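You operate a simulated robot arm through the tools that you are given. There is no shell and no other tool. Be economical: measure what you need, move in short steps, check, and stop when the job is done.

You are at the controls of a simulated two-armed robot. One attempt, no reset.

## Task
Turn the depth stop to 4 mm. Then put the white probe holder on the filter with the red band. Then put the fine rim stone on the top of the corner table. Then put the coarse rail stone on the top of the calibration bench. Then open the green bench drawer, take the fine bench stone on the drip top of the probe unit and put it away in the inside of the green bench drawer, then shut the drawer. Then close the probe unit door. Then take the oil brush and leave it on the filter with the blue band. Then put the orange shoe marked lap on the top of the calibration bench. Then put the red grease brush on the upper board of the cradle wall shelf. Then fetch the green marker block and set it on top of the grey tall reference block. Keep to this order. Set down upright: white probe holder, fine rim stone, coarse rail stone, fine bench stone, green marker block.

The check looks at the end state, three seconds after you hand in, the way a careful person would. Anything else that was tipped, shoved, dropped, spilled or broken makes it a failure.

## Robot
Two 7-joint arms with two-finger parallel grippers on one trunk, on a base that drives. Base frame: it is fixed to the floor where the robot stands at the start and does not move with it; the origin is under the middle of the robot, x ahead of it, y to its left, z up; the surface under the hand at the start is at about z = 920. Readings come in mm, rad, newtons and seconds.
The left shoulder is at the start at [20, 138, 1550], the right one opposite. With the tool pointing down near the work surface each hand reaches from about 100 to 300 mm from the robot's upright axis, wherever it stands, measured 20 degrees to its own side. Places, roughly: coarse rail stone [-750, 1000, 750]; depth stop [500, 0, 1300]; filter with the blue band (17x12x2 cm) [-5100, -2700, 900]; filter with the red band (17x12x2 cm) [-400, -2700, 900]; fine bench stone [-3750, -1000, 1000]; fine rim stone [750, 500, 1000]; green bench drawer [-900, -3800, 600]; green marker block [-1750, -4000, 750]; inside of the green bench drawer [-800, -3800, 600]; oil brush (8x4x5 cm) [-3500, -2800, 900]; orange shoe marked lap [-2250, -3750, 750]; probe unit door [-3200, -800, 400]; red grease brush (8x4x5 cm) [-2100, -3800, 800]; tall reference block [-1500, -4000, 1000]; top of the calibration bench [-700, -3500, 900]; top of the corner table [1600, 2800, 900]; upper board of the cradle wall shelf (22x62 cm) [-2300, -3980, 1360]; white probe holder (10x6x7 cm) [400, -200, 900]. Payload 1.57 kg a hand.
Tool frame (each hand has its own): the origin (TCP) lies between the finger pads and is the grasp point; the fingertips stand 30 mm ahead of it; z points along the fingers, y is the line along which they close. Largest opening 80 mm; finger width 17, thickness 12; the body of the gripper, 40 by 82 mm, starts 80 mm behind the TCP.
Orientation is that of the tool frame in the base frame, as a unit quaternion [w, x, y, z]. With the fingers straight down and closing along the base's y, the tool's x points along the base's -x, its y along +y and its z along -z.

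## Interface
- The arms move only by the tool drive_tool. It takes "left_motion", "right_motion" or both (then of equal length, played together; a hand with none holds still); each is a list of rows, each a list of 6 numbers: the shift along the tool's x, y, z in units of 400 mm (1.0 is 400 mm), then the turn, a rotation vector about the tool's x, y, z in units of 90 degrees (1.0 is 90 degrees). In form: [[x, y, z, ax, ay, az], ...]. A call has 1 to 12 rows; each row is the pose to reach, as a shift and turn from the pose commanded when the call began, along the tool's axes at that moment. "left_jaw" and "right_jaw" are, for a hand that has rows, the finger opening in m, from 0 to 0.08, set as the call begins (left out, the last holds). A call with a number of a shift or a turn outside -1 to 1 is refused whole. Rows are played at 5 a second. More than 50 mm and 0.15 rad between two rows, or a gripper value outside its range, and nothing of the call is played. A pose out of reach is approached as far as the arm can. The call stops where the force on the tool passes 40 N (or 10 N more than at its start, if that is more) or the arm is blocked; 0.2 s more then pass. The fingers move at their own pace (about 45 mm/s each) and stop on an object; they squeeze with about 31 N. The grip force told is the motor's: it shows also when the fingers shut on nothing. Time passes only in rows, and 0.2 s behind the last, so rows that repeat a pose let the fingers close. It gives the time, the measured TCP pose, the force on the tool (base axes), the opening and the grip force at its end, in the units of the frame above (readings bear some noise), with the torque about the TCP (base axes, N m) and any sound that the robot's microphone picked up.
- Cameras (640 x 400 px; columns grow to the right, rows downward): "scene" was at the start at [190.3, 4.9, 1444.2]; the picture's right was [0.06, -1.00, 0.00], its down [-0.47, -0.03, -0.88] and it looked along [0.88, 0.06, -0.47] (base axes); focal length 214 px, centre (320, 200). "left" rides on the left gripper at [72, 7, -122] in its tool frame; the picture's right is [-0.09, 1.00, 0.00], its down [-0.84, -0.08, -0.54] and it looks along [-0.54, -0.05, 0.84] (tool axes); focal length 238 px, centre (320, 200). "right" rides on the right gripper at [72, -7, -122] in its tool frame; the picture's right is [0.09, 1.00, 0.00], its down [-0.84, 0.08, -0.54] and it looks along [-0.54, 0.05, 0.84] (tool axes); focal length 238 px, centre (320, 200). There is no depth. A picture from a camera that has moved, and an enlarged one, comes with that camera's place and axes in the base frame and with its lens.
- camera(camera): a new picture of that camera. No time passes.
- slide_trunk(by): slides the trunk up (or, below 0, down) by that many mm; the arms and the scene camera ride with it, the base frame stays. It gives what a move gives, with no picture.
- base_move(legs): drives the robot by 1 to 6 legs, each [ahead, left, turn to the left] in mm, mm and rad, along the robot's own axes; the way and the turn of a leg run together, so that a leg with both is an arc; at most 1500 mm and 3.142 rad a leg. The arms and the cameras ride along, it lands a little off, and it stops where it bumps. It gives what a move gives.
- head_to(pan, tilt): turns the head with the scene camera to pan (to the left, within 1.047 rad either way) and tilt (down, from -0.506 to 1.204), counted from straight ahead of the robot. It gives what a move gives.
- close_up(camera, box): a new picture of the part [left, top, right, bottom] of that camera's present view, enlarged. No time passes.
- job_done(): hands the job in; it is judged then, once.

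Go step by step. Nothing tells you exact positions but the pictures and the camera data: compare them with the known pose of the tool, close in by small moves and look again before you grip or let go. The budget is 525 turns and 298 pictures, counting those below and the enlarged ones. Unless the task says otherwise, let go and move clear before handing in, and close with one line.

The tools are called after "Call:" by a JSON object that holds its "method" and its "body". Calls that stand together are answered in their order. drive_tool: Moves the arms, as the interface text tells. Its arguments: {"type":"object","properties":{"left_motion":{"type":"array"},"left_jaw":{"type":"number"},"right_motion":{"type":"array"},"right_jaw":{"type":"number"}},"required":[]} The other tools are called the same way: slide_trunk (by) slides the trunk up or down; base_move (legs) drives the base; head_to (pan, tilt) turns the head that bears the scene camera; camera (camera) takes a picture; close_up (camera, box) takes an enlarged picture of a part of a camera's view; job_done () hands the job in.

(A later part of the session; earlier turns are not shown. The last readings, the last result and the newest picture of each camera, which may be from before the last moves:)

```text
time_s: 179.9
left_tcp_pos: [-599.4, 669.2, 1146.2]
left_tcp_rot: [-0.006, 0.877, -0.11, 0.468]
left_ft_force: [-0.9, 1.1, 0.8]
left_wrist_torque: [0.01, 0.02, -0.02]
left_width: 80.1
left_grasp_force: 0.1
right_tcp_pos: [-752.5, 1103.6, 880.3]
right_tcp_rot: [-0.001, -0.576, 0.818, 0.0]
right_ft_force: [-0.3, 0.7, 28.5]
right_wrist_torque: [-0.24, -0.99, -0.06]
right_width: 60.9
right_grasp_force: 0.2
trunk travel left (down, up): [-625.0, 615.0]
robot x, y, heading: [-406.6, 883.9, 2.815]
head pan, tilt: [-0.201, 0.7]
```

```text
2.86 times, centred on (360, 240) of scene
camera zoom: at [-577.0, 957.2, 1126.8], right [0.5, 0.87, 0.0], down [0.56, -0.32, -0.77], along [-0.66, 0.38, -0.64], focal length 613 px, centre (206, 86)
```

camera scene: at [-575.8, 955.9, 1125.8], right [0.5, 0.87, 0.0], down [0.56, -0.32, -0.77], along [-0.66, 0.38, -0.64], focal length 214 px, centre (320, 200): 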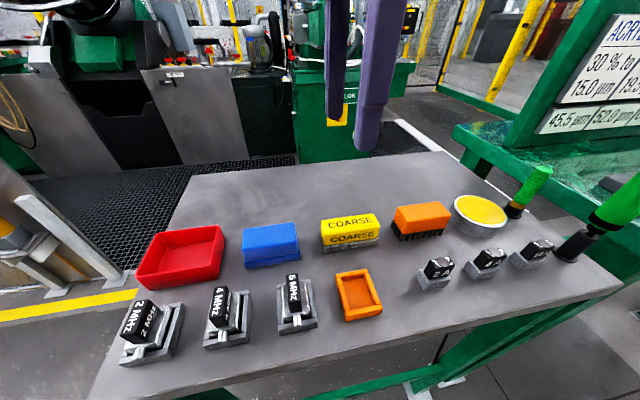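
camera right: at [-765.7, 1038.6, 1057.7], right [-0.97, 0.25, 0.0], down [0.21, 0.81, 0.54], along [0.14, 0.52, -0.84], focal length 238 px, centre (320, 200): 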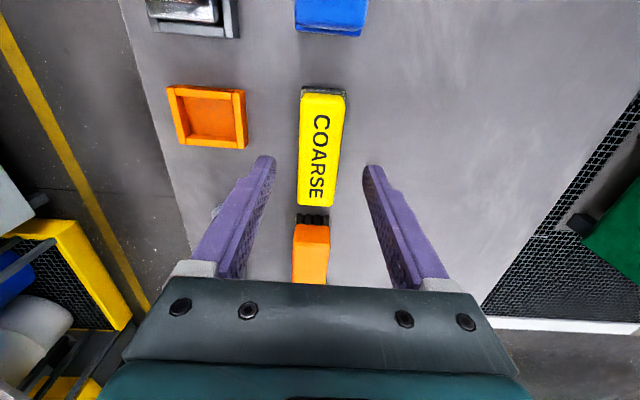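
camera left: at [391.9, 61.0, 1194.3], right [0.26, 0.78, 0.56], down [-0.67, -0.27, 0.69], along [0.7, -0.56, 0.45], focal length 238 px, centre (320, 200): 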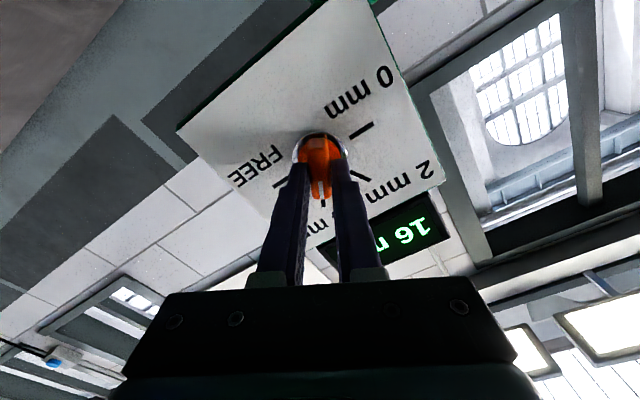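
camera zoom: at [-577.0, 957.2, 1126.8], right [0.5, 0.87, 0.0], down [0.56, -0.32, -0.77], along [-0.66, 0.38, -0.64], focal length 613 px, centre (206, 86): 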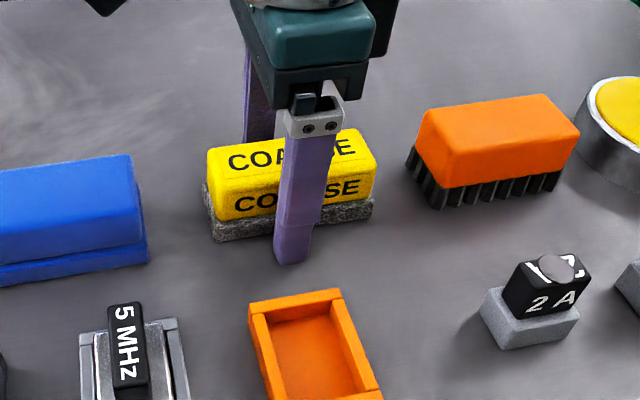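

The fingertips touched the tabletop (about z = 850). I raise a few mm and close.

Call:
{"method": "drive_tool", "body": {"right_motion": [[0, 0, -0.02, 0, 0, 0], [0, 0, -0.022, 0, 0, 0]]}}

Call:
{"method": "drive_tool", "body": {"right_motion": [[0, 0, 0, 0, 0, 0], [0, 0, 0, 0, 0, 0], [0, 0, 0, 0, 0, 0], [0, 0, 0, 0, 0, 0]], "right_jaw": 0.0}}

Call:
{"method": "drive_tool", "body": {"right_motion": [[0, 0, -0.03, 0, 0, 0], [0, 0, -0.1, 0, 0, 0], [0, 0, -0.2, 0, 0, 0], [0, 0, -0.3, 0, 0, 0], [0, 0, -0.4, 0, 0, 0]]}}

Call:
{"method": "camera", "body": {"camera": "right"}}

```text
time_s: 180.5
left_tcp_pos: [-598.1, 668.8, 1143.7]
left_tcp_rot: [-0.006, 0.877, -0.109, 0.468]
left_ft_force: [1.0, 0.5, 0.0]
left_wrist_torque: [-0.01, 0.01, 0.0]
left_width: 80.1
left_grasp_force: 0.1
right_tcp_pos: [-750.3, 1102.7, 885.7]
right_tcp_rot: [0.001, -0.575, 0.818, -0.001]
right_ft_force: [-0.1, -1.2, 0.3]
right_wrist_torque: [-0.01, 0.05, 0.02]
right_width: 59.9
right_grasp_force: 0.1
trunk travel left (down, up): [-625.0, 615.0]
robot x, y, heading: [-406.8, 885.7, 2.816]
head pan, tilt: [-0.201, 0.7]
```

```text
time_s: 181.5
left_tcp_pos: [-598.1, 668.2, 1144.0]
left_tcp_rot: [-0.006, 0.877, -0.109, 0.468]
left_ft_force: [0.2, 0.7, -0.6]
left_wrist_torque: [-0.01, 0.02, 0.0]
left_width: 80.1
left_grasp_force: 0.0
right_tcp_pos: [-750.4, 1102.8, 885.7]
right_tcp_rot: [0.001, -0.575, 0.818, -0.002]
right_ft_force: [-0.5, -0.2, 0.3]
right_wrist_torque: [-0.01, -0.02, -0.04]
right_width: 34.3
right_grasp_force: 30.7
trunk travel left (down, up): [-625.0, 615.0]
robot x, y, heading: [-406.4, 880.8, 2.819]
head pan, tilt: [-0.201, 0.7]
```

```text
time_s: 182.7
left_tcp_pos: [-597.8, 667.2, 1144.7]
left_tcp_rot: [-0.006, 0.877, -0.109, 0.468]
left_ft_force: [0.2, 0.1, -0.2]
left_wrist_torque: [0.01, 0.01, 0.0]
left_width: 79.9
left_grasp_force: 0.1
right_tcp_pos: [-750.4, 1100.1, 1048.1]
right_tcp_rot: [0.0, -0.576, 0.817, -0.001]
right_ft_force: [-0.1, 0.2, -1.3]
right_wrist_torque: [-0.02, -0.01, -0.04]
right_width: 34.5
right_grasp_force: 31.3
trunk travel left (down, up): [-625.0, 615.0]
robot x, y, heading: [-411.3, 881.9, 2.816]
head pan, tilt: [-0.201, 0.7]
```

```text
211 pictures are left
camera right: at [-768.7, 1030.1, 1169.0], right [-0.97, 0.25, 0.0], down [0.21, 0.81, 0.54], along [0.14, 0.52, -0.84], focal length 238 px, centre (320, 200)
```

right: 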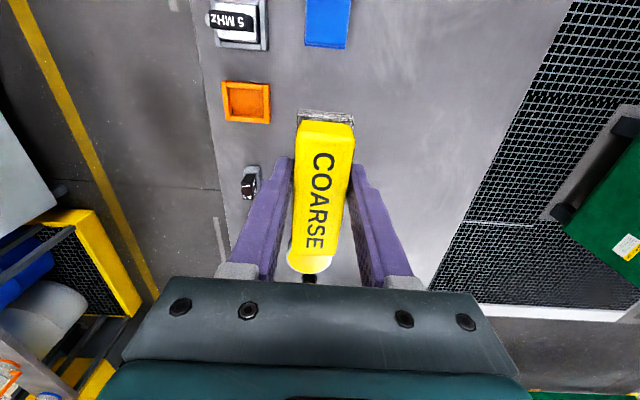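

COARSE stone held. I back off, turn and drive to the calibration bench (the second table).

Call:
{"method": "base_move", "body": {"legs": [[-420, 0, 0], [0, 0, 1.57], [1300, 0, 0], [1300, 0, 0], [800, 0, 0]]}}

Call:
{"method": "head_to", "body": {"pan": 0.5, "tilt": 0.35}}

Call:
{"method": "camera", "body": {"camera": "scene"}}

```text
time_s: 205.2
left_tcp_pos: [-796.4, -2671.1, 1144.5]
left_tcp_rot: [-0.343, 0.683, 0.56, 0.319]
left_ft_force: [-0.3, 0.1, -0.3]
left_wrist_torque: [0.01, 0.02, 0.0]
left_width: 79.9
left_grasp_force: 0.1
right_tcp_pos: [-1220.9, -2845.9, 1047.6]
right_tcp_rot: [-0.002, 0.989, -0.148, 0.0]
right_ft_force: [-0.4, -0.4, -1.7]
right_wrist_torque: [0.04, -0.02, 0.0]
right_width: 34.6
right_grasp_force: 30.9
trunk travel left (down, up): [-625.0, 615.0]
robot x, y, heading: [-1022.1, -2491.6, -1.842]
head pan, tilt: [-0.201, 0.7]
```

```text
time_s: 206.2
left_tcp_pos: [-797.1, -2670.9, 1144.8]
left_tcp_rot: [-0.343, 0.683, 0.56, 0.32]
left_ft_force: [0.2, 1.1, -0.2]
left_wrist_torque: [-0.02, -0.03, 0.03]
left_width: 80.2
left_grasp_force: 0.0
right_tcp_pos: [-1221.3, -2845.6, 1047.7]
right_tcp_rot: [-0.002, 0.989, -0.147, 0.0]
right_ft_force: [0.4, 0.0, -1.2]
right_wrist_torque: [0.02, 0.01, 0.0]
right_width: 34.3
right_grasp_force: 31.1
trunk travel left (down, up): [-625.0, 615.0]
robot x, y, heading: [-1022.4, -2489.6, -1.846]
head pan, tilt: [0.499, 0.351]
```

```text
210 pictures are left
camera scene: at [-1028.2, -2679.1, 1157.0], right [-0.97, -0.22, 0.0], down [-0.08, 0.34, -0.94], along [0.21, -0.92, -0.34], focal length 214 px, centre (320, 200)
```

scene: 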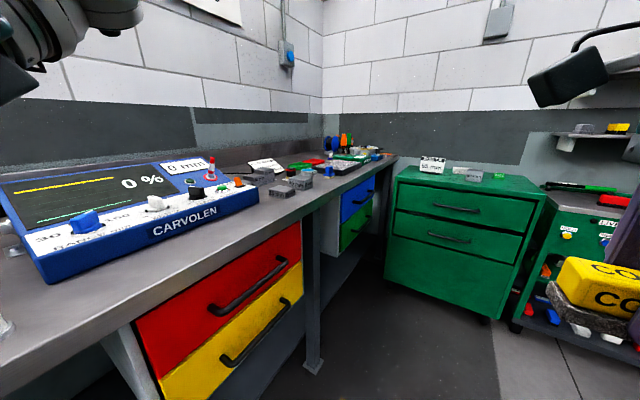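

Call:
{"method": "base_move", "body": {"legs": [[650, 0, -0.05], [0, 0, 1.57]]}}

Call:
{"method": "head_to", "body": {"pan": 0.0, "tilt": 0.5}}

Call:
{"method": "camera", "body": {"camera": "scene"}}

```text
time_s: 213.8
left_tcp_pos: [-1030.8, -2928.9, 1146.2]
left_tcp_rot: [-0.469, 0.107, 0.877, -0.007]
left_ft_force: [-0.3, -0.4, -0.7]
left_wrist_torque: [-0.02, -0.03, -0.02]
left_width: 80.1
left_grasp_force: 0.0
right_tcp_pos: [-876.1, -3360.1, 1048.8]
right_tcp_rot: [-0.002, 0.817, 0.577, -0.001]
right_ft_force: [-0.8, -0.8, -1.6]
right_wrist_torque: [0.06, -0.01, 0.02]
right_width: 34.4
right_grasp_force: 31.0
trunk travel left (down, up): [-625.0, 615.0]
robot x, y, heading: [-1218.4, -3141.0, -0.316]
head pan, tilt: [0.499, 0.351]
```

```text
time_s: 214.8
left_tcp_pos: [-1031.0, -2928.1, 1144.5]
left_tcp_rot: [-0.469, 0.107, 0.877, -0.007]
left_ft_force: [-1.2, -0.1, -0.5]
left_wrist_torque: [0.0, 0.02, -0.02]
left_width: 80.2
left_grasp_force: 0.0
right_tcp_pos: [-875.7, -3361.0, 1048.5]
right_tcp_rot: [-0.001, 0.816, 0.578, -0.001]
right_ft_force: [-0.2, -0.6, -2.6]
right_wrist_torque: [0.0, -0.02, -0.01]
right_width: 34.7
right_grasp_force: 31.6
trunk travel left (down, up): [-625.0, 615.0]
robot x, y, heading: [-1221.7, -3145.0, -0.318]
head pan, tilt: [0.0, 0.499]
```

```text
209 pictures are left
camera scene: at [-1039.9, -3205.3, 1143.4], right [-0.31, -0.95, 0.0], down [-0.45, 0.15, -0.88], along [0.83, -0.27, -0.48], focal length 214 px, centre (320, 200)
```

scene: 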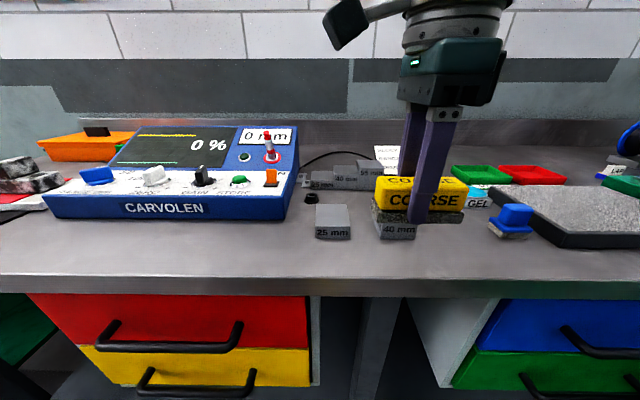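

There's a free strip at the front right of the blue instrument, near (-765, -3218). I shift the base so the stone hangs above it.

Call:
{"method": "base_move", "body": {"legs": [[55, 170, -0.01]]}}

Call:
{"method": "camera", "body": {"camera": "scene"}}

Call:
{"method": "camera", "body": {"camera": "right"}}

```text
time_s: 216.2
left_tcp_pos: [-926.2, -2790.3, 1144.0]
left_tcp_rot: [-0.468, 0.11, 0.877, -0.006]
left_ft_force: [0.1, -0.4, -0.5]
left_wrist_torque: [0.01, 0.02, 0.0]
left_width: 79.9
left_grasp_force: 0.1
right_tcp_pos: [-774.6, -3223.5, 1047.3]
right_tcp_rot: [-0.002, 0.819, 0.574, -0.001]
right_ft_force: [-0.2, 0.7, -2.1]
right_wrist_torque: [-0.02, 0.03, 0.01]
right_width: 34.5
right_grasp_force: 31.4
trunk travel left (down, up): [-625.0, 615.0]
robot x, y, heading: [-1115.2, -3006.4, -0.33]
head pan, tilt: [0.0, 0.499]
```

```text
208 pictures are left
camera scene: at [-936.4, -3066.8, 1143.4], right [-0.32, -0.95, 0.0], down [-0.45, 0.15, -0.88], along [0.83, -0.28, -0.48], focal length 214 px, centre (320, 200)
```

scene: 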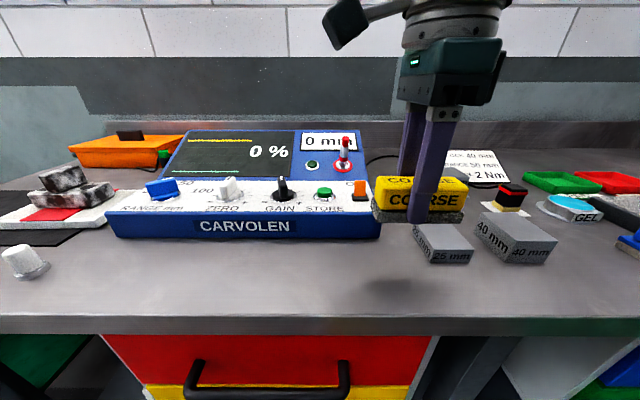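

```text
207 pictures are left
camera right: at [-754.5, -3153.9, 1168.5], right [0.97, -0.25, 0.0], down [-0.21, -0.81, 0.54], along [-0.14, -0.52, -0.84], focal length 238 px, centre (320, 200)
```

right: 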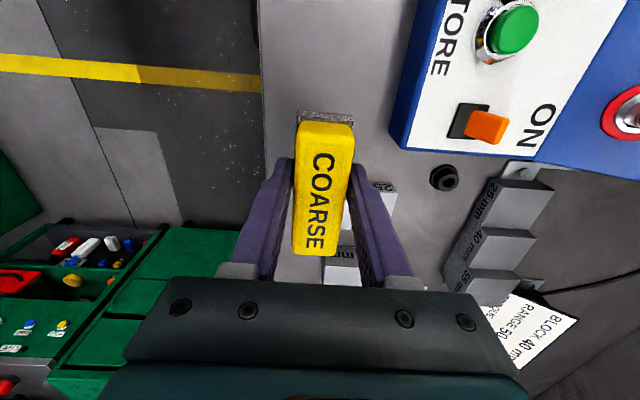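

Call:
{"method": "drive_tool", "body": {"right_motion": [[0.0375, 0.01, 0.05, 0, 0, 0], [0.0375, 0.01, 0.1, 0, 0, 0], [0.0375, 0.01, 0.15, 0, 0, 0], [0.0375, 0.01, 0.19, 0, 0, 0]]}}

Call:
{"method": "close_up", "body": {"camera": "scene", "box": [320, 170, 500, 330]}}

```text
time_s: 217.2
left_tcp_pos: [-925.3, -2791.1, 1143.9]
left_tcp_rot: [-0.469, 0.11, 0.876, -0.005]
left_ft_force: [0.4, 0.9, 0.1]
left_wrist_torque: [-0.04, 0.02, 0.0]
left_width: 80.0
left_grasp_force: 0.0
right_tcp_pos: [-764.4, -3209.5, 971.0]
right_tcp_rot: [-0.001, 0.818, 0.575, -0.002]
right_ft_force: [-0.1, 0.1, -2.3]
right_wrist_torque: [0.02, 0.01, 0.01]
right_width: 34.7
right_grasp_force: 31.1
trunk travel left (down, up): [-625.0, 615.0]
robot x, y, heading: [-1114.3, -3003.7, -0.33]
head pan, tilt: [0.0, 0.499]
```

```text
2.50 times, centred on (410, 250) of scene
camera zoom: at [-936.5, -3066.8, 1143.4], right [-0.32, -0.95, 0.0], down [-0.45, 0.15, -0.88], along [0.83, -0.28, -0.48], focal length 536 px, centre (95, 75)
```

zoom: 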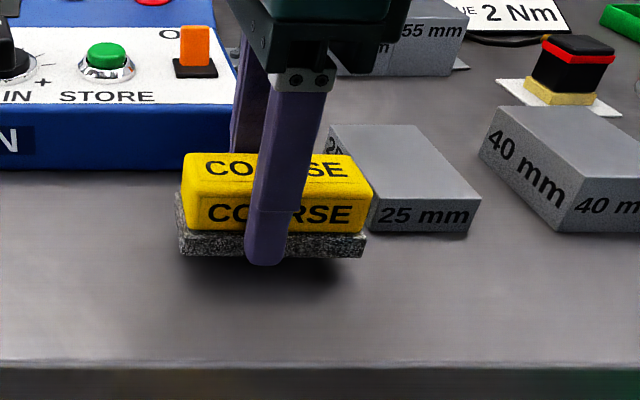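

Call:
{"method": "drive_tool", "body": {"right_motion": [[0.025, -0.02, 0.01, 0, 0, 0], [0.025, -0.02, 0.025, 0, 0, 0], [0.025, -0.02, 0.035, 0, 0, 0]]}}

Call:
{"method": "drive_tool", "body": {"right_motion": [[0, 0, 0.006, 0, 0, 0], [0, 0, 0.012, 0, 0, 0]]}}

Call:
{"method": "close_up", "body": {"camera": "scene", "box": [320, 170, 500, 330]}}

```text
time_s: 218.0
left_tcp_pos: [-924.0, -2789.5, 1145.1]
left_tcp_rot: [-0.47, 0.11, 0.876, -0.005]
left_ft_force: [-0.1, 0.4, 0.5]
left_wrist_torque: [0.04, -0.01, 0.01]
left_width: 80.2
left_grasp_force: 0.1
right_tcp_pos: [-768.5, -3198.0, 956.9]
right_tcp_rot: [-0.001, 0.819, 0.574, -0.001]
right_ft_force: [-0.7, 0.5, -1.2]
right_wrist_torque: [0.03, 0.02, -0.02]
right_width: 34.6
right_grasp_force: 31.5
trunk travel left (down, up): [-625.0, 615.0]
robot x, y, heading: [-1115.8, -3003.1, -0.328]
head pan, tilt: [0.0, 0.499]
```

```text
time_s: 218.6
left_tcp_pos: [-926.8, -2791.7, 1145.3]
left_tcp_rot: [-0.468, 0.111, 0.877, -0.005]
left_ft_force: [-0.6, -0.4, -0.5]
left_wrist_torque: [0.0, 0.0, -0.01]
left_width: 80.1
left_grasp_force: 0.1
right_tcp_pos: [-768.0, -3199.0, 954.9]
right_tcp_rot: [-0.002, 0.818, 0.575, -0.001]
right_ft_force: [-12.5, 1.4, 33.8]
right_wrist_torque: [0.02, 0.3, -0.08]
right_width: 35.4
right_grasp_force: 31.1
trunk travel left (down, up): [-625.0, 615.0]
robot x, y, heading: [-1113.8, -3006.0, -0.328]
head pan, tilt: [0.0, 0.499]
```

```text
2.50 times, centred on (410, 250) of scene
camera zoom: at [-936.7, -3067.7, 1144.1], right [-0.32, -0.95, 0.0], down [-0.45, 0.15, -0.88], along [0.83, -0.28, -0.48], focal length 536 px, centre (95, 75)
```

zoom: 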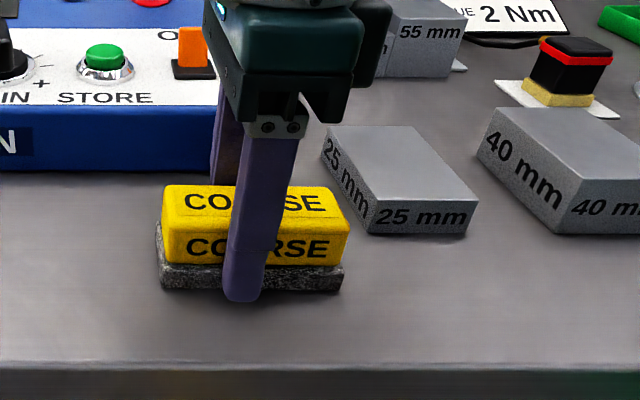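

Landed on the bench top. I ease up and release.

Call:
{"method": "drive_tool", "body": {"right_motion": [[0, 0, -0.009, 0, 0, 0], [0, 0, -0.009, 0, 0, 0]]}}

Call:
{"method": "drive_tool", "body": {"right_motion": [[0, 0, 0, 0, 0, 0], [0, 0, 0, 0, 0, 0], [0, 0, 0, 0, 0, 0], [0, 0, -0.05, 0, 0, 0], [0, 0, -0.15, 0, 0, 0], [0, 0, -0.25, 0, 0, 0], [0, 0, -0.35, 0, 0, 0], [0, 0, -0.45, 0, 0, 0]], "right_jaw": 0.06}}

Call:
{"method": "head_to", "body": {"pan": -0.2, "tilt": 0.6}}

Call:
{"method": "camera", "body": {"camera": "scene"}}

```text
time_s: 219.2
left_tcp_pos: [-925.5, -2790.5, 1144.4]
left_tcp_rot: [-0.469, 0.11, 0.876, -0.005]
left_ft_force: [-0.4, -0.3, 0.2]
left_wrist_torque: [0.03, 0.0, -0.02]
left_width: 80.0
left_grasp_force: 0.0
right_tcp_pos: [-769.6, -3198.2, 955.7]
right_tcp_rot: [-0.001, 0.819, 0.574, -0.003]
right_ft_force: [-0.6, 0.6, -1.6]
right_wrist_torque: [0.01, 0.0, -0.01]
right_width: 34.5
right_grasp_force: 30.8
trunk travel left (down, up): [-625.0, 615.0]
robot x, y, heading: [-1116.6, -3003.0, -0.326]
head pan, tilt: [0.0, 0.499]
```

```text
time_s: 221.0
left_tcp_pos: [-924.7, -2790.8, 1145.7]
left_tcp_rot: [-0.468, 0.11, 0.877, -0.005]
left_ft_force: [-0.2, 0.2, 0.0]
left_wrist_torque: [-0.03, 0.02, 0.02]
left_width: 80.0
left_grasp_force: 0.0
right_tcp_pos: [-774.1, -3198.8, 1117.0]
right_tcp_rot: [-0.019, 0.82, 0.572, -0.016]
right_ft_force: [-0.4, 0.4, -0.3]
right_wrist_torque: [0.02, 0.01, 0.02]
right_width: 60.0
right_grasp_force: 0.1
trunk travel left (down, up): [-625.0, 615.0]
robot x, y, heading: [-1116.8, -3005.7, -0.324]
head pan, tilt: [0.0, 0.499]
```

```text
time_s: 221.8
left_tcp_pos: [-926.3, -2789.4, 1145.2]
left_tcp_rot: [-0.469, 0.111, 0.876, -0.005]
left_ft_force: [0.3, -0.2, 0.1]
left_wrist_torque: [-0.03, 0.04, 0.0]
left_width: 79.9
left_grasp_force: 0.0
right_tcp_pos: [-773.5, -3198.8, 1118.1]
right_tcp_rot: [-0.018, 0.82, 0.572, -0.015]
right_ft_force: [-0.4, 0.5, -0.7]
right_wrist_torque: [-0.01, 0.02, 0.01]
right_width: 59.9
right_grasp_force: 0.0
trunk travel left (down, up): [-625.0, 615.0]
robot x, y, heading: [-1115.6, -3002.3, -0.323]
head pan, tilt: [-0.201, 0.6]
```

```text
204 pictures are left
camera scene: at [-946.1, -3082.2, 1134.4], right [-0.5, -0.86, 0.0], down [-0.49, 0.28, -0.83], along [0.71, -0.42, -0.56], focal length 214 px, centre (320, 200)
```

scene: 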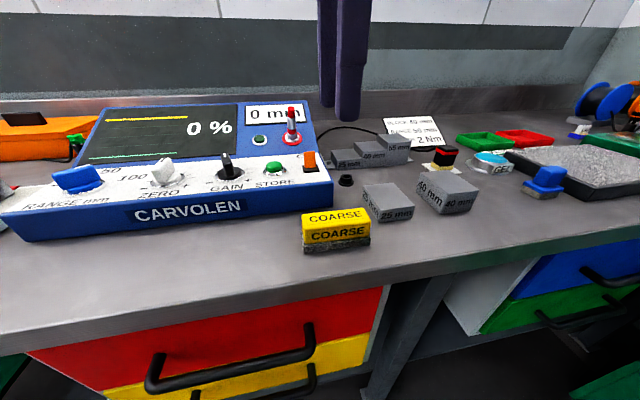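

The COARSE stone stands on the bench. Next comes the green drawer under the blue one on the right. I back off, shift right and look.

Call:
{"method": "base_move", "body": {"legs": [[-220, 0, 0], [0, -430, 0]]}}

Call:
{"method": "head_to", "body": {"pan": -0.3, "tilt": 0.6}}

Call:
{"method": "camera", "body": {"camera": "scene"}}

```text
time_s: 225.7
left_tcp_pos: [-1276.0, -3129.9, 1143.9]
left_tcp_rot: [-0.468, 0.111, 0.877, -0.005]
left_ft_force: [-0.4, 0.3, -0.7]
left_wrist_torque: [0.01, -0.02, 0.01]
left_width: 80.1
left_grasp_force: 0.0
right_tcp_pos: [-1128.6, -3538.0, 1118.6]
right_tcp_rot: [-0.018, 0.819, 0.573, -0.015]
right_ft_force: [-0.9, 0.5, -0.1]
right_wrist_torque: [-0.01, 0.0, -0.02]
right_width: 60.0
right_grasp_force: 0.0
trunk travel left (down, up): [-625.0, 615.0]
robot x, y, heading: [-1469.1, -3343.5, -0.33]
head pan, tilt: [-0.201, 0.6]
```

```text
time_s: 226.4
left_tcp_pos: [-1277.5, -3131.2, 1145.3]
left_tcp_rot: [-0.469, 0.113, 0.876, -0.004]
left_ft_force: [-0.3, -0.1, -0.2]
left_wrist_torque: [-0.01, -0.01, 0.0]
left_width: 80.1
left_grasp_force: 0.1
right_tcp_pos: [-1128.3, -3537.6, 1117.3]
right_tcp_rot: [-0.019, 0.82, 0.572, -0.017]
right_ft_force: [-0.2, 0.3, -0.5]
right_wrist_torque: [0.01, 0.03, -0.02]
right_width: 60.2
right_grasp_force: 0.1
trunk travel left (down, up): [-625.0, 615.0]
robot x, y, heading: [-1471.7, -3343.0, -0.334]
head pan, tilt: [-0.3, 0.6]
```

```text
203 pictures are left
camera scene: at [-1305.0, -3430.3, 1134.3], right [-0.59, -0.81, 0.0], down [-0.46, 0.33, -0.83], along [0.67, -0.49, -0.56], focal length 214 px, centre (320, 200)
```

scene: 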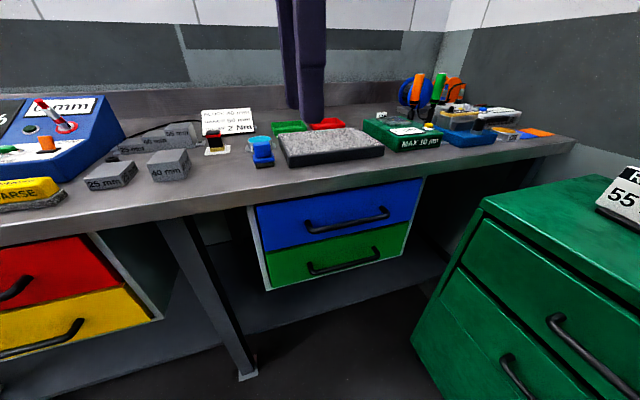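

The green drawer handle is around (-1011, -3738, 628). I pitch the right hand forward with its jaws vertical, then lower the trunk.

Call:
{"method": "drive_tool", "body": {"right_motion": [[-0.01, 0, 0, -0.0833, 0, 0], [-0.02, 0, 0, -0.1667, 0, 0], [-0.03, 0, 0, -0.25, 0, 0], [-0.04, 0, 0, -0.333, 0, 0], [-0.05, 0, 0, -0.4167, 0, 0], [-0.06, 0, 0, -0.5, 0, 0], [-0.07, 0, 0, -0.583, 0, 0], [-0.08, 0, 0, -0.667, 0, 0], [-0.09, 0, 0, -0.75, 0, 0], [-0.1, 0, 0, -0.833, 0, 0], [-0.1, 0, 0, -0.9167, 0, 0], [-0.1, 0, 0, -1.0, 0, 0]]}}

Call:
{"method": "camera", "body": {"camera": "right"}}

```text
time_s: 228.7
left_tcp_pos: [-1276.5, -3131.2, 1144.6]
left_tcp_rot: [-0.469, 0.112, 0.876, -0.005]
left_ft_force: [0.2, -0.5, 0.1]
left_wrist_torque: [-0.01, 0.01, 0.01]
left_width: 80.1
left_grasp_force: 0.0
right_tcp_pos: [-1197.1, -3617.6, 1024.4]
right_tcp_rot: [0.427, 0.763, 0.417, 0.248]
right_ft_force: [-0.5, -0.3, -0.6]
right_wrist_torque: [0.03, 0.02, -0.02]
right_width: 59.8
right_grasp_force: 0.0
trunk travel left (down, up): [-625.0, 615.0]
robot x, y, heading: [-1471.6, -3339.4, -0.336]
head pan, tilt: [-0.3, 0.6]
stopped in row 11 (right hand): the arm was blocked; the commanded pose is now the measured one
```

```text
202 pictures are left
camera right: at [-1250.8, -3500.4, 1082.2], right [0.47, -0.21, 0.86], down [-0.81, -0.49, 0.32], along [0.35, -0.85, -0.4], focal length 238 px, centre (320, 200)
```

right: 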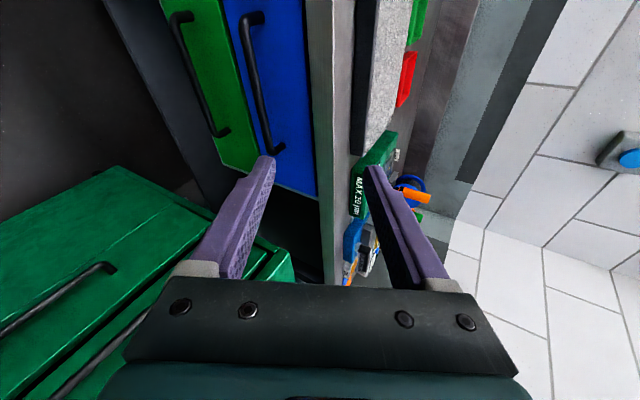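

That roll is blocked. I roll the hand the other way, through neutral, to get the mirrored vertical-jaw pose.

Call:
{"method": "drive_tool", "body": {"right_motion": [[0, 0, 0, -0.007, 0.007, -0.083], [0, 0, 0, -0.014, 0.014, -0.166], [0, 0, 0, -0.0215, 0.0215, -0.249], [0, 0, 0, -0.029, 0.029, -0.332], [0, 0, 0, -0.036, 0.036, -0.415], [0, 0, 0, -0.043, 0.043, -0.4975], [0, 0, 0, -0.05, 0.05, -0.58], [0, 0, 0, -0.057, 0.057, -0.663], [0, 0, 0, -0.0645, 0.0645, -0.746], [0, 0, 0, -0.072, 0.072, -0.829], [0, 0, 0, -0.079, 0.079, -0.912], [0, 0, 0, -0.086, 0.086, -0.995]]}}

```text
time_s: 230.6
left_tcp_pos: [-1277.3, -3130.2, 1145.5]
left_tcp_rot: [-0.469, 0.113, 0.876, -0.004]
left_ft_force: [0.6, 0.6, 0.3]
left_wrist_torque: [0.0, 0.02, -0.05]
left_width: 79.9
left_grasp_force: 0.0
right_tcp_pos: [-1221.1, -3589.1, 995.9]
right_tcp_rot: [0.446, 0.439, 0.779, 0.034]
right_ft_force: [0.6, 0.1, 0.8]
right_wrist_torque: [0.03, 0.01, -0.01]
right_width: 60.0
right_grasp_force: 0.0
right hand out of reach, approached as far as the arm can: row 4, 5, 6, 7, 8, 9
trunk travel left (down, up): [-625.0, 615.0]
robot x, y, heading: [-1468.5, -3343.2, -0.331]
head pan, tilt: [-0.3, 0.6]
stopped in row 9 (right hand): the arm was blocked; the commanded pose is now the measured one
```

Call:
{"method": "drive_tool", "body": {"right_motion": [[-0.05, 0.025, 0.074, 0, 0, 0], [-0.1, 0.05, 0.148, 0, 0, 0], [-0.15, 0.0745, 0.222, 0, 0, 0]]}}

```text
time_s: 231.4
left_tcp_pos: [-1276.9, -3131.4, 1145.3]
left_tcp_rot: [-0.468, 0.113, 0.876, -0.003]
left_ft_force: [1.0, -0.6, 1.2]
left_wrist_torque: [0.02, -0.02, 0.0]
left_width: 80.0
left_grasp_force: 0.1
right_tcp_pos: [-1133.5, -3638.7, 975.6]
right_tcp_rot: [0.431, 0.437, 0.789, 0.031]
right_ft_force: [-0.2, 0.0, 0.3]
right_wrist_torque: [0.02, 0.02, 0.01]
right_width: 59.9
right_grasp_force: 0.1
trunk travel left (down, up): [-625.0, 615.0]
robot x, y, heading: [-1471.8, -3344.8, -0.329]
head pan, tilt: [-0.3, 0.6]
```

Call:
{"method": "drive_tool", "body": {"right_motion": [[0, 0, 0, 0.0108, -0.029, -0.0774], [0, 0, 0, 0.0216, -0.058, -0.155], [0, 0, 0, 0.0324, -0.087, -0.232], [0, 0, 0, 0.0432, -0.116, -0.31], [0, 0, 0, 0.054, -0.145, -0.387], [0, 0, 0, 0.0648, -0.174, -0.4645], [0, 0, 0, 0.0755, -0.203, -0.542], [0, 0, 0, 0.0863, -0.232, -0.619], [0, 0, 0, 0.0971, -0.261, -0.697], [0, 0, 0, 0.108, -0.29, -0.774], [0, 0, 0, 0.1187, -0.319, -0.8515], [0, 0, 0, 0.1295, -0.348, -0.929]]}}

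Call:
{"method": "drive_tool", "body": {"right_motion": [[0, 0, 0, 0.011, -0.03, -0.08], [0, 0, 0, 0.022, -0.06, -0.159], [0, 0, 0, 0.033, -0.089, -0.239], [0, 0, 0, 0.044, -0.119, -0.318], [0, 0, 0, 0.0555, -0.149, -0.398]]}}

Call:
{"method": "camera", "body": {"camera": "right"}}

```text
time_s: 234.0
left_tcp_pos: [-1277.0, -3131.7, 1145.2]
left_tcp_rot: [-0.469, 0.112, 0.876, -0.004]
left_ft_force: [0.1, 0.6, 0.0]
left_wrist_torque: [-0.03, 0.02, 0.01]
left_width: 80.0
left_grasp_force: 0.1
right_tcp_pos: [-1110.6, -3589.4, 1029.7]
right_tcp_rot: [0.482, -0.149, 0.736, -0.452]
right_ft_force: [0.0, -0.4, -0.3]
right_wrist_torque: [0.0, -0.03, 0.0]
right_width: 60.1
right_grasp_force: 0.0
right hand out of reach, approached as far as the arm can: row 7, 8, 9, 10, 11, 12
trunk travel left (down, up): [-625.0, 615.0]
robot x, y, heading: [-1469.9, -3345.5, -0.333]
head pan, tilt: [-0.3, 0.6]
```

```text
time_s: 235.2
left_tcp_pos: [-1277.5, -3132.2, 1144.7]
left_tcp_rot: [-0.469, 0.112, 0.876, -0.004]
left_ft_force: [-1.0, 0.8, -0.6]
left_wrist_torque: [-0.01, 0.03, 0.0]
left_width: 80.1
left_grasp_force: 0.0
right_tcp_pos: [-1102.7, -3518.4, 1082.6]
right_tcp_rot: [-0.408, 0.397, -0.575, 0.588]
right_ft_force: [0.0, 0.2, 0.2]
right_wrist_torque: [-0.02, -0.01, 0.0]
right_width: 59.9
right_grasp_force: 0.1
right hand out of reach, approached as far as the arm can: row 1, 2, 3, 4, 5
trunk travel left (down, up): [-625.0, 615.0]
robot x, y, heading: [-1473.6, -3345.1, -0.334]
head pan, tilt: [-0.3, 0.6]
```

```text
201 pictures are left
camera right: at [-1241.9, -3543.5, 1084.9], right [-0.01, -0.09, -1.0], down [-0.21, 0.97, -0.09], along [0.98, 0.21, -0.03], focal length 238 px, centre (320, 200)
```

right: 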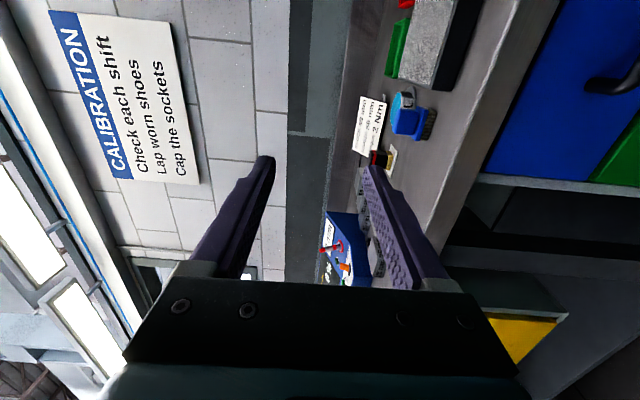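

The mirrored orientation is reached. Like the depth-stop pose, the arm needs the robot turned about 20° so the hand points inward, so I turn right 0.34 and lower the trunk.

Call:
{"method": "base_move", "body": {"legs": [[0, 0, -0.343]]}}

Call:
{"method": "slide_trunk", "body": {"by": -380}}

Call:
{"method": "head_to", "body": {"pan": 0.2, "tilt": 0.2}}

Call:
{"method": "camera", "body": {"camera": "scene"}}

Call:
{"method": "camera", "body": {"camera": "right"}}

```text
time_s: 236.7
left_tcp_pos: [-1217.3, -3208.5, 1146.0]
left_tcp_rot: [-0.463, 0.261, 0.844, 0.077]
left_ft_force: [1.3, 0.1, 0.2]
left_wrist_torque: [0.02, 0.01, -0.03]
left_width: 80.2
left_grasp_force: 0.1
right_tcp_pos: [-1183.3, -3634.0, 1082.2]
right_tcp_rot: [-0.301, 0.29, -0.635, 0.65]
right_ft_force: [0.2, 0.6, 0.0]
right_wrist_torque: [0.01, 0.01, -0.02]
right_width: 60.0
right_grasp_force: 0.1
trunk travel left (down, up): [-625.0, 615.0]
robot x, y, heading: [-1469.1, -3346.4, -0.675]
head pan, tilt: [-0.3, 0.6]
```

```text
time_s: 240.4
left_tcp_pos: [-1216.6, -3209.8, 767.1]
left_tcp_rot: [-0.463, 0.262, 0.844, 0.077]
left_ft_force: [0.3, 0.7, 0.0]
left_wrist_torque: [-0.04, -0.01, 0.0]
left_width: 80.2
left_grasp_force: 0.2
right_tcp_pos: [-1183.3, -3634.1, 702.7]
right_tcp_rot: [-0.3, 0.29, -0.636, 0.649]
right_ft_force: [-0.5, -1.0, -0.2]
right_wrist_torque: [-0.03, 0.04, 0.03]
right_width: 60.1
right_grasp_force: 0.1
trunk travel left (down, up): [-245.0, 995.0]
robot x, y, heading: [-1466.9, -3347.2, -0.68]
head pan, tilt: [-0.3, 0.6]
```

```text
time_s: 241.3
left_tcp_pos: [-1216.9, -3210.2, 764.4]
left_tcp_rot: [-0.462, 0.261, 0.844, 0.076]
left_ft_force: [-0.1, -0.7, 0.3]
left_wrist_torque: [0.04, -0.02, -0.04]
left_width: 80.2
left_grasp_force: 0.0
right_tcp_pos: [-1181.6, -3636.2, 704.9]
right_tcp_rot: [-0.3, 0.286, -0.635, 0.652]
right_ft_force: [0.0, -0.1, -0.2]
right_wrist_torque: [-0.03, 0.01, 0.01]
right_width: 60.1
right_grasp_force: 0.1
trunk travel left (down, up): [-245.0, 995.0]
robot x, y, heading: [-1468.0, -3344.2, -0.68]
head pan, tilt: [0.201, 0.201]
```

```text
200 pictures are left
camera scene: at [-1314.9, -3459.4, 785.4], right [-0.55, -0.84, 0.0], down [-0.22, 0.14, -0.97], along [0.81, -0.53, -0.26], focal length 214 px, centre (320, 200)
```

scene: 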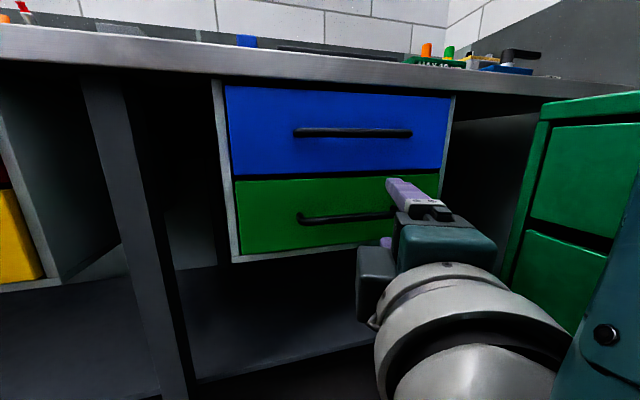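

```text
199 pictures are left
camera right: at [-1322.0, -3610.9, 705.6], right [-0.03, -0.09, -1.0], down [0.14, 0.99, -0.09], along [0.99, -0.14, -0.02], focal length 238 px, centre (320, 200)
```

right: 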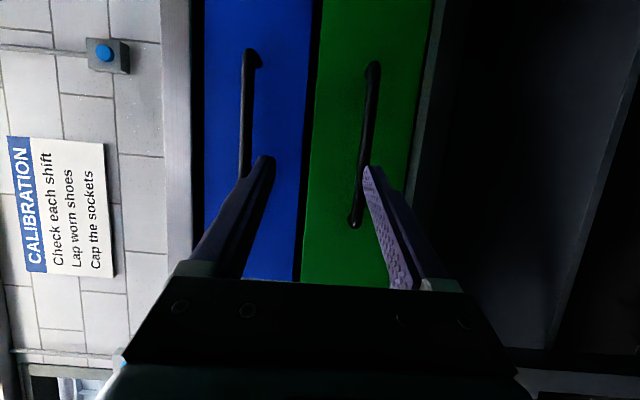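

The green handle centre triangulates to (-1022, -3732, 646). I set the hand to a pre-grasp pose pointing straight at the drawer front.

Call:
{"method": "drive_tool", "body": {"right_motion": [[-0.055, 0.05, 0.008, 0, -0.081, 0], [-0.11, 0.1, 0.016, 0, -0.162, 0], [-0.166, 0.15, 0.024, 0, -0.243, 0]], "right_jaw": 0.06}}

Call:
{"method": "camera", "body": {"camera": "right"}}

```text
time_s: 242.3
left_tcp_pos: [-1216.0, -3209.8, 763.8]
left_tcp_rot: [-0.462, 0.262, 0.844, 0.077]
left_ft_force: [0.4, 0.3, 0.3]
left_wrist_torque: [0.02, 0.02, 0.0]
left_width: 79.9
left_grasp_force: 0.1
right_tcp_pos: [-1130.2, -3580.1, 700.6]
right_tcp_rot: [0.379, -0.363, 0.618, -0.585]
right_ft_force: [-0.5, -0.4, 0.2]
right_wrist_torque: [0.0, 0.01, -0.02]
right_width: 59.9
right_grasp_force: 0.0
right hand out of reach, approached as far as the arm can: row 1, 2, 3
trunk travel left (down, up): [-245.0, 995.0]
robot x, y, heading: [-1469.2, -3346.0, -0.675]
head pan, tilt: [0.201, 0.201]
stopped in row 3 (right hand): the arm was blocked; the commanded pose is now the measured one
```

```text
198 pictures are left
camera right: at [-1271.6, -3590.2, 706.3], right [-0.05, -0.03, -1.0], down [-0.11, 0.99, -0.02], along [0.99, 0.11, -0.05], focal length 238 px, centre (320, 200)
```

right: 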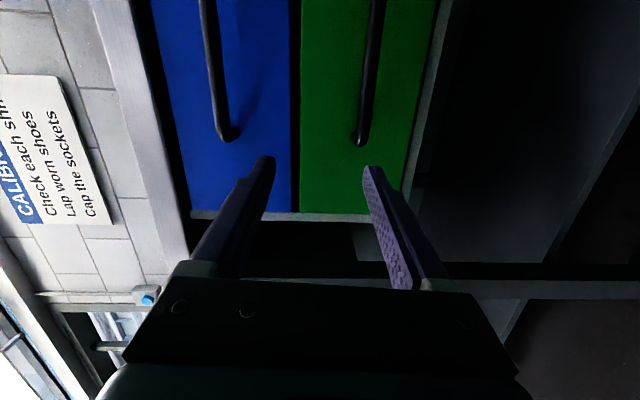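

Call:
{"method": "drive_tool", "body": {"right_motion": [[0, 0.045, 0.058, 0, 0, 0], [0, 0.09, 0.116, 0, 0, 0], [0, 0.135, 0.175, 0, 0, 0], [0, 0.135, 0.175, 0, -0.04, 0], [0, 0.135, 0.175, 0, -0.083, 0]]}}

```text
time_s: 243.5
left_tcp_pos: [-1216.3, -3210.4, 765.9]
left_tcp_rot: [-0.463, 0.262, 0.843, 0.078]
left_ft_force: [0.3, -0.4, -0.4]
left_wrist_torque: [0.02, -0.01, -0.03]
left_width: 79.9
left_grasp_force: 0.1
right_tcp_pos: [-1073.6, -3555.0, 698.4]
right_tcp_rot: [0.391, -0.4, 0.625, -0.545]
right_ft_force: [-0.2, 0.3, -0.5]
right_wrist_torque: [-0.01, -0.02, -0.04]
right_width: 59.8
right_grasp_force: 0.1
right hand out of reach, approached as far as the arm can: row 1, 2, 3, 4, 5
trunk travel left (down, up): [-245.0, 995.0]
robot x, y, heading: [-1468.7, -3343.7, -0.68]
head pan, tilt: [0.201, 0.201]
```

The arm is stuck in a poor joint branch. I back off a bit, roll the hand back to neutral, and re-approach the way that worked at the depth stop (mirrored).

Call:
{"method": "base_move", "body": {"legs": [[-188, -67, 0]]}}

Call:
{"method": "drive_tool", "body": {"right_motion": [[0, 0, 0, 0, 0, 0.0833], [0, 0, 0, 0, 0, 0.1667], [0, 0, 0, 0, 0, 0.25], [0, 0, 0, 0, 0, 0.333], [0, 0, 0, 0, 0, 0.4167], [0, 0, 0, 0, 0, 0.5], [0, 0, 0, 0, 0, 0.583], [0, 0, 0, 0, 0, 0.667], [0, 0, 0, 0, 0, 0.75], [0, 0, 0, 0, 0, 0.833], [0, 0, 0, 0, 0, 0.9167], [0, 0, 0, 0, 0, 1.0]]}}

```text
time_s: 245.1
left_tcp_pos: [-1404.0, -3143.6, 764.0]
left_tcp_rot: [-0.463, 0.261, 0.844, 0.077]
left_ft_force: [0.7, 0.6, 0.1]
left_wrist_torque: [0.01, -0.01, 0.0]
left_width: 80.0
left_grasp_force: 0.0
right_tcp_pos: [-1260.1, -3488.8, 698.7]
right_tcp_rot: [0.392, -0.4, 0.624, -0.544]
right_ft_force: [-0.4, -0.5, -0.4]
right_wrist_torque: [0.02, -0.02, 0.05]
right_width: 60.0
right_grasp_force: 0.0
trunk travel left (down, up): [-245.0, 995.0]
robot x, y, heading: [-1655.9, -3284.7, -0.68]
head pan, tilt: [0.201, 0.201]
```

```text
time_s: 247.7
left_tcp_pos: [-1403.3, -3143.5, 764.7]
left_tcp_rot: [-0.462, 0.261, 0.844, 0.077]
left_ft_force: [0.0, -0.8, 0.9]
left_wrist_torque: [-0.02, -0.01, -0.02]
left_width: 79.8
left_grasp_force: 0.0
right_tcp_pos: [-1260.1, -3489.4, 698.8]
right_tcp_rot: [0.661, 0.161, 0.725, -0.106]
right_ft_force: [0.2, 0.2, -0.4]
right_wrist_torque: [0.03, -0.02, 0.0]
right_width: 60.1
right_grasp_force: 0.0
trunk travel left (down, up): [-245.0, 995.0]
robot x, y, heading: [-1655.8, -3275.3, -0.68]
head pan, tilt: [0.201, 0.201]
```

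Call:
{"method": "slide_trunk", "body": {"by": 60}}

Call:
{"method": "drive_tool", "body": {"right_motion": [[0.07, -0.043, -0.018, 0, 0, 0], [0.141, -0.085, -0.035, 0, 0, 0], [0.21, -0.128, -0.053, 0, 0, 0], [0.282, -0.17, -0.07, 0, 0, 0]]}}

```text
time_s: 248.7
left_tcp_pos: [-1403.4, -3144.0, 824.9]
left_tcp_rot: [-0.462, 0.261, 0.844, 0.077]
left_ft_force: [0.8, 0.5, -0.2]
left_wrist_torque: [0.02, -0.02, 0.0]
left_width: 80.1
left_grasp_force: 0.0
right_tcp_pos: [-1261.6, -3488.1, 757.6]
right_tcp_rot: [0.66, 0.161, 0.726, -0.107]
right_ft_force: [0.4, -0.7, -0.6]
right_wrist_torque: [0.0, -0.05, 0.02]
right_width: 60.0
right_grasp_force: 0.0
trunk travel left (down, up): [-305.0, 935.0]
robot x, y, heading: [-1654.1, -3281.9, -0.677]
head pan, tilt: [0.201, 0.201]
```

```text
time_s: 249.7
left_tcp_pos: [-1404.2, -3143.7, 825.0]
left_tcp_rot: [-0.463, 0.261, 0.844, 0.077]
left_ft_force: [-0.5, 0.1, -0.5]
left_wrist_torque: [0.02, 0.01, 0.01]
left_width: 80.0
left_grasp_force: 0.1
right_tcp_pos: [-1297.5, -3484.2, 746.9]
right_tcp_rot: [0.66, 0.164, 0.725, -0.113]
right_ft_force: [0.2, -1.2, -0.6]
right_wrist_torque: [0.01, -0.03, 0.0]
right_width: 60.1
right_grasp_force: 0.1
right hand out of reach, approached as far as the arm can: row 1, 2, 3, 4
trunk travel left (down, up): [-305.0, 935.0]
robot x, y, heading: [-1655.0, -3280.1, -0.676]
head pan, tilt: [0.201, 0.201]
```

Call:
{"method": "base_move", "body": {"legs": [[-30, 0, 0]]}}

Call:
{"method": "drive_tool", "body": {"right_motion": [[-0.01, -0.037, -0.031, 0, 0.0833, 0], [-0.02, -0.074, -0.063, 0, 0.1667, 0], [-0.03, -0.111, -0.094, 0, 0.25, 0], [-0.042, -0.148, -0.126, 0, 0.333, 0], [-0.053, -0.185, -0.157, 0, 0.4167, 0], [-0.063, -0.222, -0.189, 0, 0.5, 0], [-0.074, -0.26, -0.22, 0, 0.583, 0], [-0.084, -0.297, -0.252, 0, 0.667, 0], [-0.095, -0.334, -0.283, 0, 0.75, 0], [-0.105, -0.371, -0.315, 0, 0.833, 0], [-0.116, -0.408, -0.346, 0, 0.9167, 0], [-0.1265, -0.445, -0.378, 0, 1.0, 0]]}}

```text
time_s: 250.5
left_tcp_pos: [-1427.6, -3124.4, 825.8]
left_tcp_rot: [-0.463, 0.261, 0.844, 0.077]
left_ft_force: [0.4, 0.7, -0.2]
left_wrist_torque: [-0.02, -0.01, -0.04]
left_width: 80.1
left_grasp_force: 0.0
right_tcp_pos: [-1322.6, -3462.8, 745.7]
right_tcp_rot: [0.658, 0.164, 0.726, -0.111]
right_ft_force: [-1.0, 0.9, -0.4]
right_wrist_torque: [0.0, -0.04, -0.01]
right_width: 60.1
right_grasp_force: 0.0
trunk travel left (down, up): [-305.0, 935.0]
robot x, y, heading: [-1684.1, -3261.4, -0.673]
head pan, tilt: [0.201, 0.201]
```

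```text
time_s: 251.1
left_tcp_pos: [-1426.1, -3123.8, 825.2]
left_tcp_rot: [-0.463, 0.261, 0.844, 0.077]
left_ft_force: [0.0, -0.2, 0.5]
left_wrist_torque: [-0.03, 0.02, -0.02]
left_width: 80.2
left_grasp_force: 0.0
right_tcp_pos: [-1354.3, -3472.4, 691.4]
right_tcp_rot: [0.537, 0.202, 0.814, -0.09]
right_ft_force: [-0.2, 0.9, 0.3]
right_wrist_torque: [-0.03, 0.01, 0.02]
right_width: 60.1
right_grasp_force: 0.1
trunk travel left (down, up): [-305.0, 935.0]
robot x, y, heading: [-1680.2, -3263.0, -0.676]
head pan, tilt: [0.201, 0.201]
stopped in row 2 (right hand): the arm was blocked; the commanded pose is now the measured one
```

Call:
{"method": "drive_tool", "body": {"right_motion": [[0, 0, 0, 0, 0.0833, 0], [0, 0, 0, 0, 0.1667, 0], [0, 0, 0, 0, 0.25, 0], [0, 0, 0, 0, 0.333, 0], [0, 0, 0, 0, 0.4167, 0], [0, 0, 0, 0, 0.5, 0], [0, 0, 0, 0, 0.6, 0]]}}

Call:
{"method": "head_to", "body": {"pan": -0.7, "tilt": 0.6}}

Call:
{"method": "camera", "body": {"camera": "scene"}}

```text
refused: row 7 steps farther than a row can; nothing moved
```

```text
time_s: 252.3
left_tcp_pos: [-1426.9, -3125.1, 825.2]
left_tcp_rot: [-0.462, 0.261, 0.844, 0.077]
left_ft_force: [-0.1, -0.1, 1.3]
left_wrist_torque: [0.01, -0.02, 0.01]
left_width: 80.0
left_grasp_force: 0.0
right_tcp_pos: [-1359.6, -3475.4, 689.1]
right_tcp_rot: [0.532, 0.198, 0.818, -0.094]
right_ft_force: [-0.1, 0.0, -0.1]
right_wrist_torque: [-0.01, -0.04, -0.01]
right_width: 59.9
right_grasp_force: 0.0
trunk travel left (down, up): [-305.0, 935.0]
robot x, y, heading: [-1679.1, -3258.9, -0.677]
head pan, tilt: [-0.7, 0.6]
```

```text
197 pictures are left
camera scene: at [-1571.1, -3408.0, 821.4], right [-0.93, -0.36, 0.0], down [-0.18, 0.46, -0.87], along [0.31, -0.81, -0.5], focal length 214 px, centre (320, 200)
```

scene: 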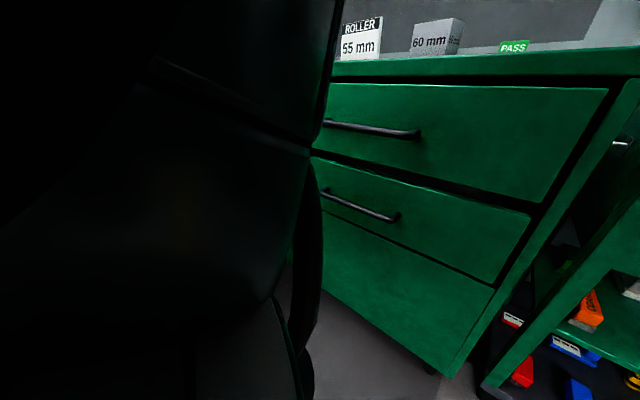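

Call:
{"method": "drive_tool", "body": {"right_motion": [[0, 0, 0, 0, 0.0833, 0], [0, 0, 0, 0, 0.1667, 0], [0, 0, 0, 0, 0.25, 0], [0, 0, 0, 0, 0.333, 0], [0, 0, 0, 0, 0.4167, 0], [0, 0, 0, 0, 0.5, 0], [0, 0, 0, 0, 0.58, 0]]}}

Call:
{"method": "camera", "body": {"camera": "scene"}}

```text
time_s: 253.0
left_tcp_pos: [-1428.1, -3125.2, 825.0]
left_tcp_rot: [-0.464, 0.261, 0.843, 0.076]
left_ft_force: [0.0, 0.0, -0.7]
left_wrist_torque: [0.02, 0.01, -0.02]
left_width: 79.8
left_grasp_force: 0.1
right_tcp_pos: [-1410.3, -3461.8, 615.9]
right_tcp_rot: [0.334, 0.139, 0.926, -0.104]
right_ft_force: [1.3, 0.2, -0.3]
right_wrist_torque: [-0.04, -0.01, -0.02]
right_width: 59.8
right_grasp_force: 0.0
trunk travel left (down, up): [-305.0, 935.0]
robot x, y, heading: [-1680.9, -3259.4, -0.675]
head pan, tilt: [-0.7, 0.6]
stopped in row 3 (right hand): the arm was blocked; the commanded pose is now the measured one
```

```text
196 pictures are left
camera scene: at [-1578.1, -3409.8, 819.3], right [-0.96, -0.28, 0.0], down [-0.15, 0.5, -0.86], along [0.24, -0.82, -0.52], focal length 214 px, centre (320, 200)
```

scene: 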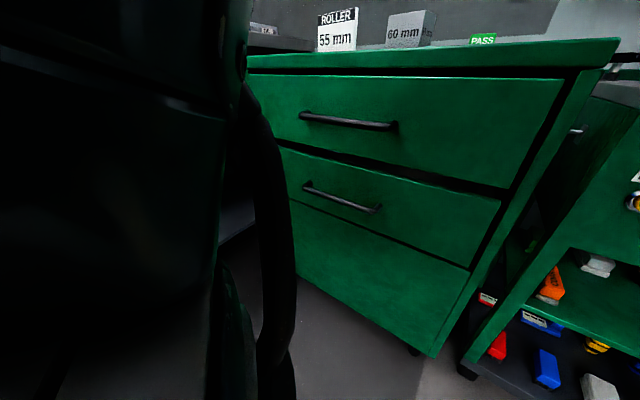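

Call:
{"method": "drive_tool", "body": {"right_motion": [[-0.01, -0.08, 0.022, 0, 0, 0], [-0.025, -0.16, 0.044, 0, 0, 0], [-0.04, -0.238, 0.066, 0, 0, 0], [-0.04, -0.238, 0.066, 0, 0.08, 0], [-0.04, -0.238, 0.066, 0, 0.16, 0], [-0.04, -0.238, 0.066, 0, 0.24, 0], [-0.04, -0.238, 0.066, 0, 0.32, 0], [-0.04, -0.238, 0.066, 0, 0.4, 0]]}}

Call:
{"method": "camera", "body": {"camera": "scene"}}

```text
time_s: 253.7
left_tcp_pos: [-1427.1, -3124.3, 825.5]
left_tcp_rot: [-0.462, 0.261, 0.844, 0.077]
left_ft_force: [0.4, -0.2, -0.5]
left_wrist_torque: [0.0, 0.0, 0.01]
left_width: 80.0
left_grasp_force: 0.1
right_tcp_pos: [-1413.1, -3458.0, 603.3]
right_tcp_rot: [0.328, 0.042, 0.94, -0.083]
right_ft_force: [-1.0, 0.6, -0.6]
right_wrist_torque: [-0.01, 0.03, 0.0]
right_width: 59.9
right_grasp_force: 0.1
trunk travel left (down, up): [-305.0, 935.0]
robot x, y, heading: [-1678.8, -3263.5, -0.679]
head pan, tilt: [-0.7, 0.6]
stopped in row 3 (right hand): the arm was blocked; the commanded pose is now the measured one
```

```text
195 pictures are left
camera scene: at [-1586.6, -3410.3, 814.3], right [-0.98, -0.19, 0.0], down [-0.11, 0.55, -0.83], along [0.16, -0.81, -0.56], focal length 214 px, centre (320, 200)
```

scene: 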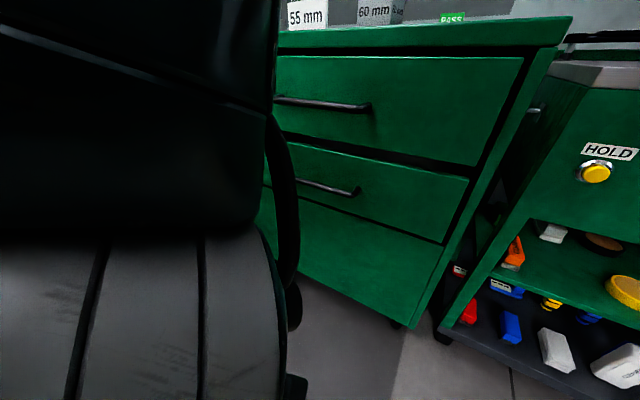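

The elbow is pressing against the head. I turn the head away to free it.

Call:
{"method": "head_to", "body": {"pan": 1.0, "tilt": 0.3}}

Call:
{"method": "drive_tool", "body": {"right_motion": [[0, 0, 0, 0, 0.08, 0], [0, 0, 0, 0, 0.16, 0], [0, 0, 0, 0, 0.24, 0], [0, 0, 0, 0, 0.32, 0], [0, 0, 0, 0, 0.4, 0], [0, 0, 0, 0, 0.45, 0]]}}

```text
time_s: 255.4
left_tcp_pos: [-1427.3, -3125.4, 824.3]
left_tcp_rot: [-0.463, 0.261, 0.843, 0.077]
left_ft_force: [0.2, -0.3, 0.2]
left_wrist_torque: [0.01, -0.01, -0.03]
left_width: 79.9
left_grasp_force: 0.1
right_tcp_pos: [-1413.5, -3458.9, 604.4]
right_tcp_rot: [0.328, 0.042, 0.94, -0.083]
right_ft_force: [-0.5, 0.5, 0.4]
right_wrist_torque: [0.0, 0.01, 0.03]
right_width: 59.8
right_grasp_force: 0.0
trunk travel left (down, up): [-305.0, 935.0]
robot x, y, heading: [-1678.3, -3257.9, -0.673]
head pan, tilt: [1.0, 0.3]
```

```text
time_s: 256.8
left_tcp_pos: [-1427.8, -3123.4, 825.7]
left_tcp_rot: [-0.463, 0.261, 0.844, 0.077]
left_ft_force: [0.7, 0.7, 0.4]
left_wrist_torque: [0.01, 0.01, 0.02]
left_width: 80.1
left_grasp_force: 0.1
right_tcp_pos: [-1411.5, -3459.0, 603.1]
right_tcp_rot: [-0.017, 0.07, 0.995, -0.062]
right_ft_force: [1.0, 0.3, -0.7]
right_wrist_torque: [-0.03, 0.01, -0.02]
right_width: 60.2
right_grasp_force: 0.0
trunk travel left (down, up): [-305.0, 935.0]
robot x, y, heading: [-1683.2, -3262.1, -0.68]
head pan, tilt: [1.0, 0.3]
```

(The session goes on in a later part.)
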